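You operate a simulated robot arm through the tools that you are given. There is no shell and no other tool. Be economical: measure what you need, move in short steps, check, and stop when the job is done.

The job below is to be done with a simulated robot arm. You get a single attempt, and the scene is never put back.

## Task
Slide the green tub along the desk top until it stands next to the blue disc.
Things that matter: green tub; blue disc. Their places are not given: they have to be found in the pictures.

It is judged by the outcome, as a careful person would: the job done as asked, and still so three seconds after it is handed in. It fails if anything else is knocked over, pushed out of place, dropped, spilled or broken.

## Robot
A 7-joint arm with a two-finger parallel gripper, fixed in place. Base frame: the origin is at the foot of the arm, x ahead of it, y to its left, z up; the work surface is at about z = 75. Lengths are in cm, angles in degrees, forces in N, time in s.
With the tool pointing down near the work surface it reaches from about 30 to 68 cm from the base axis. Its first joint turns from -66.0 to 66.0 degrees. Payload 1.57 kg.
The tool frame sits at the grasp point between the pads (the TCP): z along the fingers, y along the line on which they close. The tips reach 3 cm beyond it. The gripper opens to 11 cm. The fingers are 2.4 cm wide and 1.2 cm thick; the gripper's body (4.8 by 11.2 cm) begins 7.8 cm behind the TCP.
Orientation is told as [roll, pitch, yaw] about the base's x, y, z axes, in that order, counted from this pose: with the fingers straight down and closing along the base's y, the tool's x points along the base's -x, its y along +y and its z along -z.

## Interface
- The arm moves only by the tool move_arm. Its argument "motion" is text: rows parted by semicolons, each of 7 numbers parted by spaces: the turn, a rotation vector about the tool's x, y, z in rad, then the shift along the tool's x, y, z in cm, then the opening, from 0 (shut) to 1 (fully open). In form: ax ay az tx ty tz fingers; .... A call has 1 to 10 rows; each row shifts and turns the commanded pose from where the row before left it, along the tool's axes as they then stand. Each row takes 0.2 s and may step no farther than 5 cm and 8.6 degrees from the row before; otherwise, or with a gripper value out of range, the whole call is refused. A pose out of reach is approached as far as the arm can. The call stops where the force on the tool passes 40 N (or 10 N more than at its start, if that is more) or the arm is blocked; 0.2 s more then pass. The fingers move at their own pace (about 10.8 cm/s each) and stop on an object; they squeeze with about 38 N. The grip force told is the motor's: it shows also when the fingers shut on nothing. Time passes only in rows, and 0.2 s behind the last, so rows that do not move let the fingers close. It gives the time, the measured TCP pose, the force on the tool (base axes), the opening and the grip force at its end, in the units of the frame above (readings bear some noise), and new pictures: "views" is both (left out), scene, wrist or none.
- Cameras (640 x 400 px; columns grow to the right, rows downward): "scene" is fixed at [15.66, -39.11, 139.22]; the picture's right is [0.84, -0.54, 0.00], its down [-0.37, -0.57, -0.73] and it looks along [0.40, 0.61, -0.68] (base axes); focal length 337 px, centre (320, 200). "wrist" rides on the gripper at [-3.6, 0, -8] in the tool frame; the picture's right is [0.00, -1.00, 0.00], its down [0.97, 0.00, -0.24] and it looks along [0.24, 0.00, 0.97] (tool axes); focal length 218 px, centre (320, 200).
- measure_at(camera, pixels): for up to 12 pixels [column, row] of the newest picture of that camera ("zoom" is the newest enlarged one), the place [x, y, z] in the base frame of the surface seen there, good to about 0.3 cm. It takes no simulated time.
- inspect(camera, box): a new picture of the part [left, top, right, bottom] of that camera's present view, enlarged. It takes no simulated time.
- finish_job(): hands the job in; it is judged then, once.

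Go step by step. Measure first, check grasps and placings, and put right what went wrong. The budget is 60 turns and 120 pictures, counting those below and the enlarged ones. Unless the task says otherwise, let go and move clear before handing in, and close with one line.

The tools are called after ">>>" as a command line: name --argument value ..., lists and objects as JSON in quotes. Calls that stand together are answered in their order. move_arm: Moves the arm, as the interface text tells. Its arguments: {"type":"object","properties":{"motion":{"type":"string"},"views":{"type":"string","enum":["both","scene","wrist","none"]}},"required":["motion"]} The other tools are called the same way: measure_at (camera, pixels) gives the place of the surface under pixels of a picture; inspect (camera, box) takes an enlarged picture of a part of a camera's view; finish_job () hands the job in.

At the start:

```text
time: 0.0
eef_pos: [43.85, -16.26, 93.47]
tool_rot: [0.1, 0.0, 0.0]
force: [0.3, -0.3, 0.1]
grip_width: 10.99
grip_force: 0.0
```

scene: 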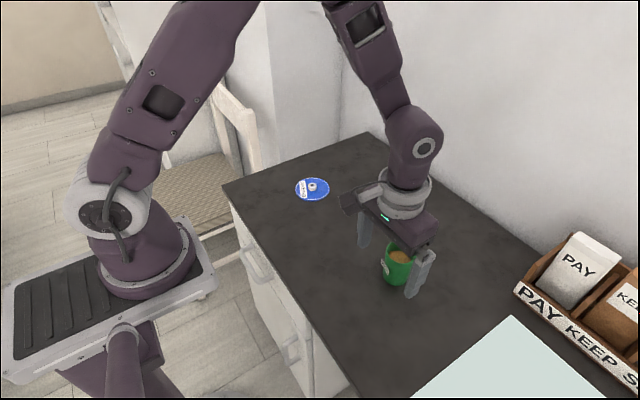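
wrist: 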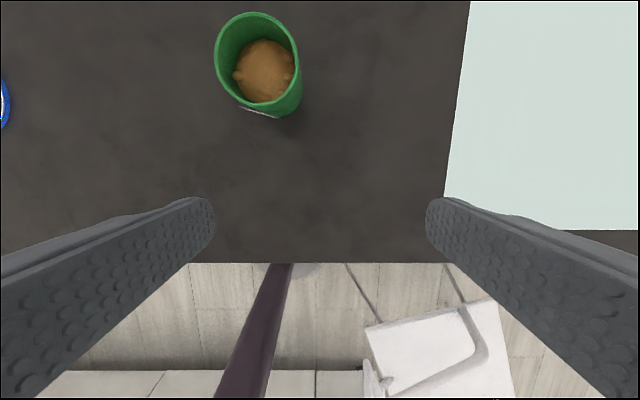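

The green tub (holding something brown) is at about scene (398,265) and the blue disc at about (312,188). I'll enlarge the view and measure both.

>>> inspect --camera "scene" --box '[270, 150, 470, 310]'

>>> measure_at --camera "wrist" --pixels '[[258, 14], [217, 50], [299, 60], [265, 104], [265, 70], [262, 114], [300, 95], [220, 130], [5, 105]]'

>>> measure_at --camera "scene" --pixels '[[296, 188], [328, 188], [312, 178], [312, 200], [312, 186], [305, 189], [396, 284], [385, 265], [400, 256], [340, 230], [225, 186], [367, 136]]'

```text
2.50 times, centred on (370, 230) of scene
```

zoom: 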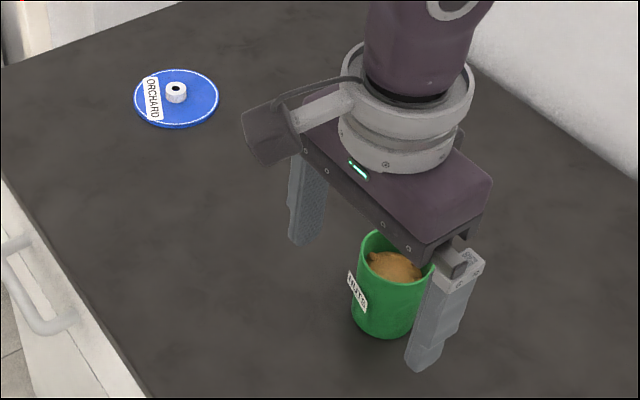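

```text
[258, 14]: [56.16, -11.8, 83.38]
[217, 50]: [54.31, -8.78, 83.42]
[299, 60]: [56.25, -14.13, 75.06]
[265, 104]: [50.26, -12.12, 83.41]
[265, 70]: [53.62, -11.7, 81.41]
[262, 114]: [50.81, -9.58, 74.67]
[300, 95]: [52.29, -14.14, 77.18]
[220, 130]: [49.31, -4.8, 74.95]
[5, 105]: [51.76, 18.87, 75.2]
```

```text
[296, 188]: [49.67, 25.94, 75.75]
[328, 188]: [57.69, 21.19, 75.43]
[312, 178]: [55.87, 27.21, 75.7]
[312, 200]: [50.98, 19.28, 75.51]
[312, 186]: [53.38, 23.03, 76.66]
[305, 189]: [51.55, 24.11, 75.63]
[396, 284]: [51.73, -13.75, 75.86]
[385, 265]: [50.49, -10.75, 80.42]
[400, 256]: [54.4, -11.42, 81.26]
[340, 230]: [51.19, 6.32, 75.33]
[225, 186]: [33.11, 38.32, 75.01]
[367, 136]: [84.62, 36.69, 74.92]
```

The tub's rim centre is near (53.2, -11.7), its top is at z 83.4 and it is about 6 cm wide. The disc is centred near (53.5, 23.3) with a radius of about 4.6. I'll turn the gripper 90° so the fingers close along x and neither one ends up between the tub and the disc.

>>> move_arm --motion "0 0 0 -3.1 1.5 0 1; 0 0 0 -3.1 1.5 0 1; 0 0 0 -3.1 1.5 0 1; 0 0 0.149 0 0 0 1; 0 0 0.149 0 0 0 1; 0 0 0.149 0 0 0 1; 0 0 0.149 0 0 0 1; 0 0 0.149 0 0 0 1; 0 0 0.149 0 0 0 1; 0 0 0.149 0 0 0 1" --views "none"

>>> move_arm --motion "0 0 0.149 0 0 0 1; 0 0 0.149 0 0 0 1; 0 0 0.149 0 0 0 1; 0 0 0.081 0 0 0 1; 0 0 0 0 0 0 1; 0 0 0 0 0 0 1"

```text
time: 2.2
eef_pos: [53.24, -11.58, 93.52]
tool_rot: [0.0, 0.0, -59.9]
force: [-0.2, 0.4, 0.9]
grip_width: 11.0
grip_force: 0.0
```

```text
time: 3.6
eef_pos: [53.13, -11.62, 93.5]
tool_rot: [0.0, 0.0, -90.1]
force: [-0.9, 0.7, -0.7]
grip_width: 10.99
grip_force: 0.0
```

scene: 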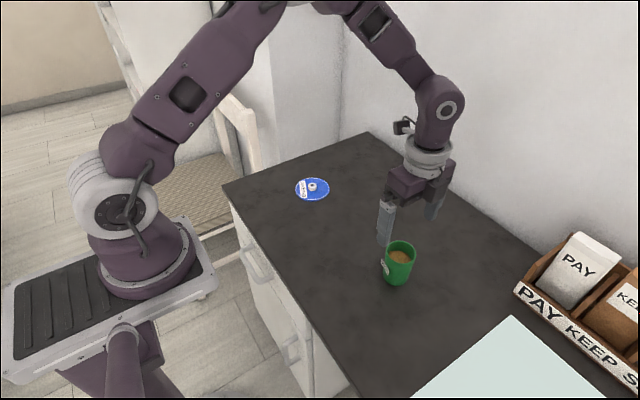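
wrist: 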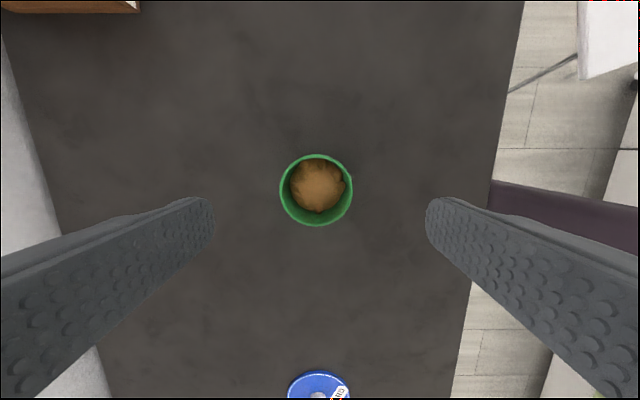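

The tub shows clearly between the fingers at wrist (316,190). I'll measure its rim exactly.

>>> measure_at --camera "wrist" --pixels '[[316, 156], [316, 224], [281, 190], [351, 190], [318, 375], [318, 185]]'

>>> measure_at --camera "scene" --pixels '[[401, 241], [386, 250], [413, 250], [398, 284], [387, 279], [410, 278]]'

```text
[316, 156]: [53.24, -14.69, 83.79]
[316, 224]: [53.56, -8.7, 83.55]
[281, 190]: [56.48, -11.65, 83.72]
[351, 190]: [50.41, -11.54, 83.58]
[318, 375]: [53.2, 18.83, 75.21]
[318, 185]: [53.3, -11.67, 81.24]
```

```text
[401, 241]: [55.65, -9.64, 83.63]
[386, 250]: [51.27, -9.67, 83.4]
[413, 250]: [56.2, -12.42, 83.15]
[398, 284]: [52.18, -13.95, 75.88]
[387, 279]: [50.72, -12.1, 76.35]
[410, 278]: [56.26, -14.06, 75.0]
```

The tub is centred at (53.4, -11.7) with a diameter of 6.1. I'll go straight down to TCP z of about 79.3, so the tips stop 1.3 cm above the desk, and then close.

>>> move_arm --motion "0 0 0 0 0.25 2.4 1; 0 0 0 0 0 2.4 1; 0 0 0 0 0 2.4 1; 0 0 0 0 0 2.4 1; 0 0 0 0 0 2.4 1; 0 0 0 0 0 2.2 1; 0 0 0 0 0 0 1"

```text
time: 5.2
eef_pos: [53.57, -11.65, 79.01]
tool_rot: [0.0, 0.0, -90.0]
force: [0.0, 0.1, 0.4]
grip_width: 11.01
grip_force: 0.1
```

scene: 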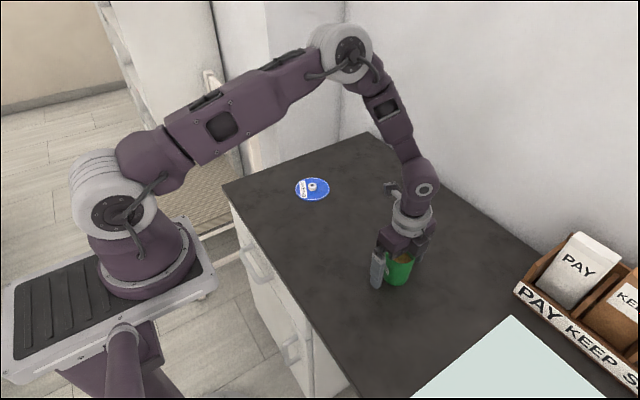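
wrist: 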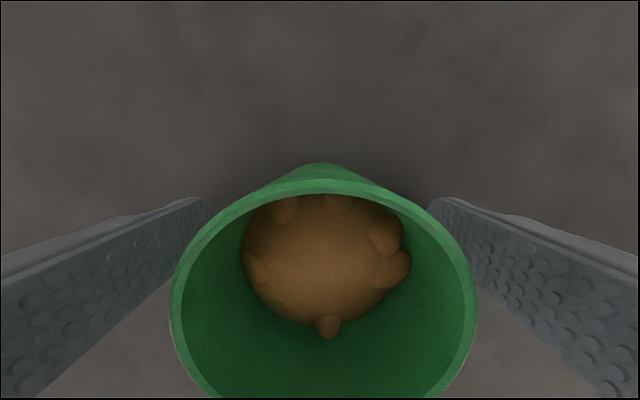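

The fingers straddle the tub, so I'll close them gently in steps.

>>> move_arm --motion "0 0 0 0 0 0 0.75; 0 0 0 0 0 0 0.62; 0 0 0 0 0 0 0.55; 0 0 0 0 0 0 0.5; 0 0 0 0 0 0 0.5" --views "wrist"

```text
time: 6.4
eef_pos: [53.56, -11.65, 79.21]
tool_rot: [0.1, 0.0, -90.0]
force: [0.2, 0.1, -0.2]
grip_width: 6.03
grip_force: 38.3
```

wrist: 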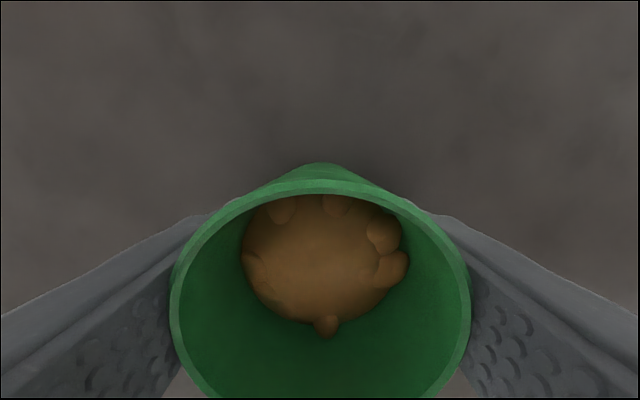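

The grip is firm at 6.03 cm and the tub hasn't shifted. I'll slide it 20 cm along +y at desk level in small steps.

>>> move_arm --motion "0 0 0 1 0 0 0.5; 0 0 0 2 0 0 0.5; 0 0 0 2.5 0 0 0.5; 0 0 0 2.5 0 0 0.5; 0 0 0 2.5 0 0 0.5; 0 0 0 2.5 0 0 0.5; 0 0 0 2.5 0 0 0.5; 0 0 0 2.5 0 0 0.5; 0 0 0 1.5 0 0 0.5; 0 0 0 0.5 0 0 0.5"

```text
time: 8.6
eef_pos: [53.59, 8.42, 79.25]
tool_rot: [0.0, 0.0, -90.1]
force: [0.5, -0.2, -0.2]
grip_width: 6.06
grip_force: 37.6
```

scene: 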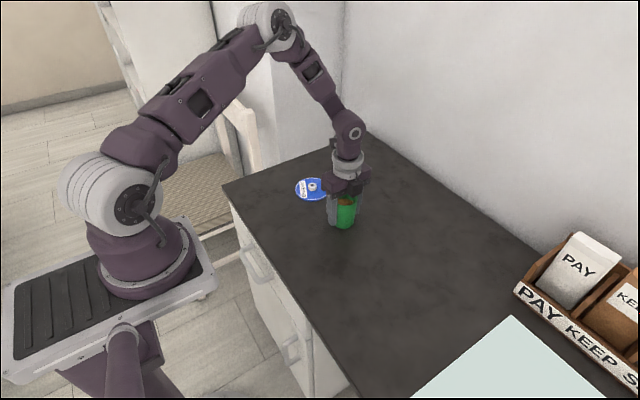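
wrist: 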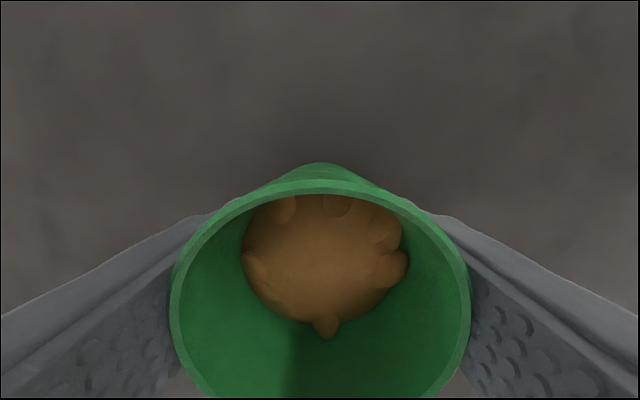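

The tub is at y of about 8.4 and still gripped and upright. I'll check the disc's near edge and the remaining gap before the last part.

>>> inspect --camera "scene" --box '[280, 160, 380, 240]'

>>> measure_at --camera "scene" --pixels '[[296, 189], [310, 178], [309, 200], [314, 201], [318, 200], [322, 199]]'

```text
5.00 times, centred on (330, 200) of scene
```

zoom: 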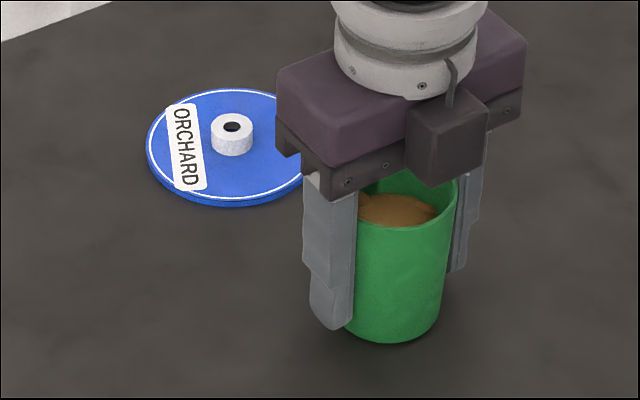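

```text
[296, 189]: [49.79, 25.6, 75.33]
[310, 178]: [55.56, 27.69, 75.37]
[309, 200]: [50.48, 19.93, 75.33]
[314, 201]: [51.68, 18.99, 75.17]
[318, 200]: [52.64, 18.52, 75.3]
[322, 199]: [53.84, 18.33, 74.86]
```

The disc's near edge is at y of about 18.4 and the tub's leading side is at about 11.4. Sliding 6.1 cm more leaves a gap of about 0.9 cm without touching the disc.

>>> move_arm --motion "0 0 0 1 0 0 0.5; 0 0 0 1.5 0 0 0.5; 0 0 0 1.5 0 0 0.5; 0 0 0 1.2 0 0 0.5; 0 0 0 0.6 0 0 0.5; 0 0 0 0.3 0 0 0.5; 0 0 0 0 0 0 0.5"

>>> inspect --camera "scene" --box '[280, 150, 380, 230]'

```text
time: 10.2
eef_pos: [53.49, 14.49, 79.22]
tool_rot: [0.0, 0.0, -90.1]
force: [-0.1, 0.0, 0.9]
grip_width: 6.05
grip_force: 38.4
```

scene: 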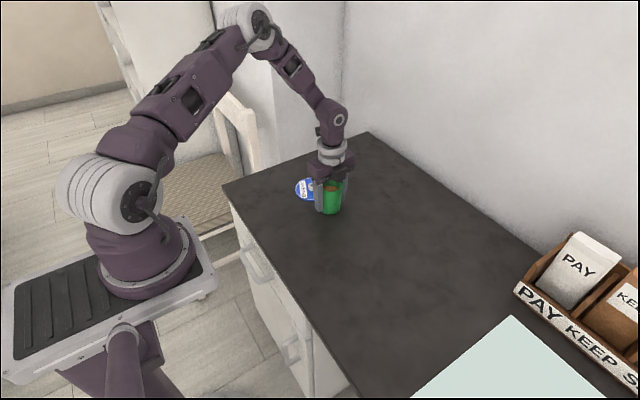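
wrist: 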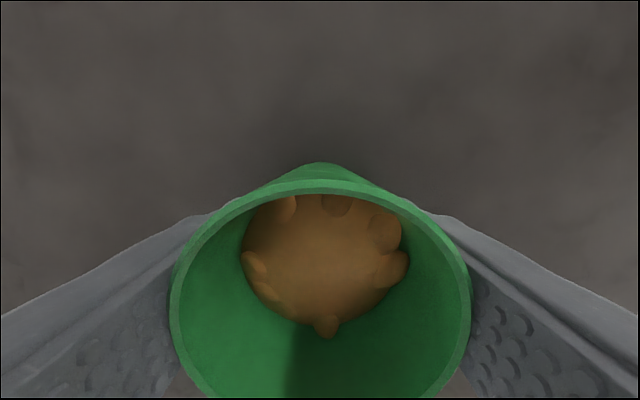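

```text
5.00 times, centred on (330, 190) of scene
```

zoom: 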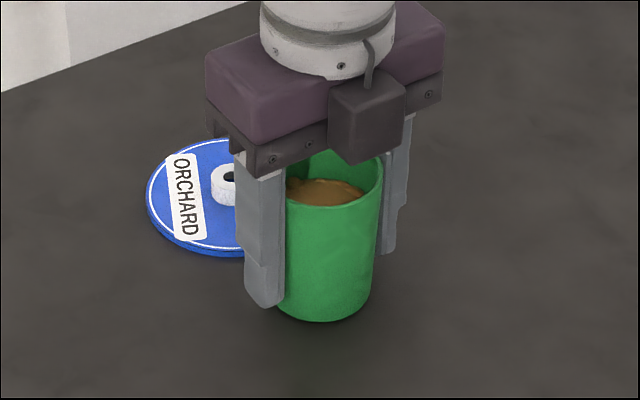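

The tub stands at y of about 14.45 and the disc hasn't moved. I'll open the fingers slowly, then rise straight up.

>>> move_arm --motion "0 0 0 0 0 0 0.6; 0 0 0 0 0 0 0.75; 0 0 0 0 0 0 1; 0 0 0 0 0 0 1; 0 0 0 0 0 -2 1; 0 0 0 0 0 -3 1; 0 0 0 0 0 -4 1; 0 0 0 0 0 -4 1; 0 0 0 0 0 -3 1"

>>> inspect --camera "scene" --box '[280, 150, 380, 230]'

```text
time: 12.2
eef_pos: [53.41, 14.27, 95.38]
tool_rot: [0.0, 0.0, -90.0]
force: [-0.6, -0.1, 0.0]
grip_width: 11.01
grip_force: 0.1
```

scene: 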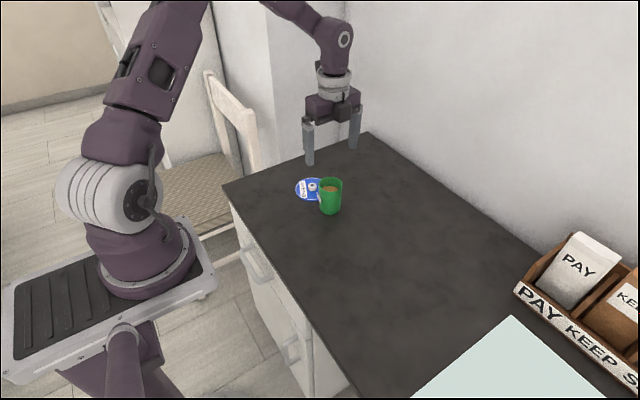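
wrist: 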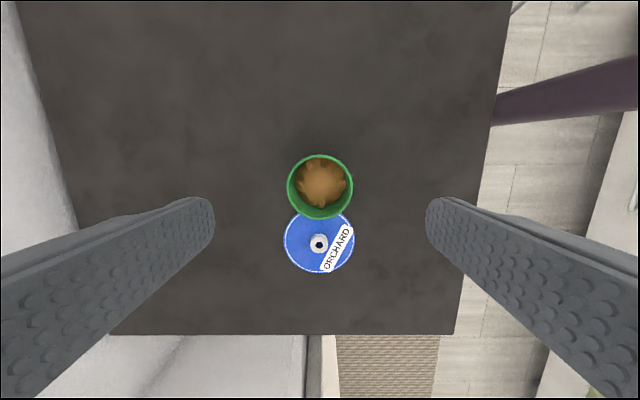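

```text
5.00 times, centred on (330, 190) of scene
```

zoom: 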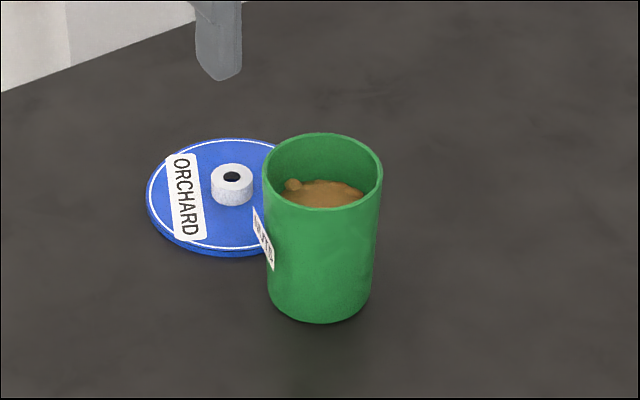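

The tub is upright at scene (330,196), right beside the disc, and the arm is clear. I'll measure once to confirm the gap.

>>> measure_at --camera "wrist" --pixels '[[320, 156], [320, 217], [289, 187], [352, 187], [319, 271], [286, 243], [353, 243], [319, 237]]'

```text
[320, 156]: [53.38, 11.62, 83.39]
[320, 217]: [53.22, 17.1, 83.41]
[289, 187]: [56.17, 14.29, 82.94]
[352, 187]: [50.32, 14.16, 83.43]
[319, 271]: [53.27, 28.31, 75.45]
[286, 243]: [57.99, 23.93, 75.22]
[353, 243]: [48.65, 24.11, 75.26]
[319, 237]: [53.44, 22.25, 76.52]
```

The tub's near side is at y of about 17.4 and the disc's edge at about 18.5, so they stand about 1 cm apart and the disc hasn't moved. I'm handing in.

>>> finish_job

```text
The job is handed in.
```

The green tub was slid along the desk and now stands upright about 1 cm from the blue disc, with nothing else disturbed.
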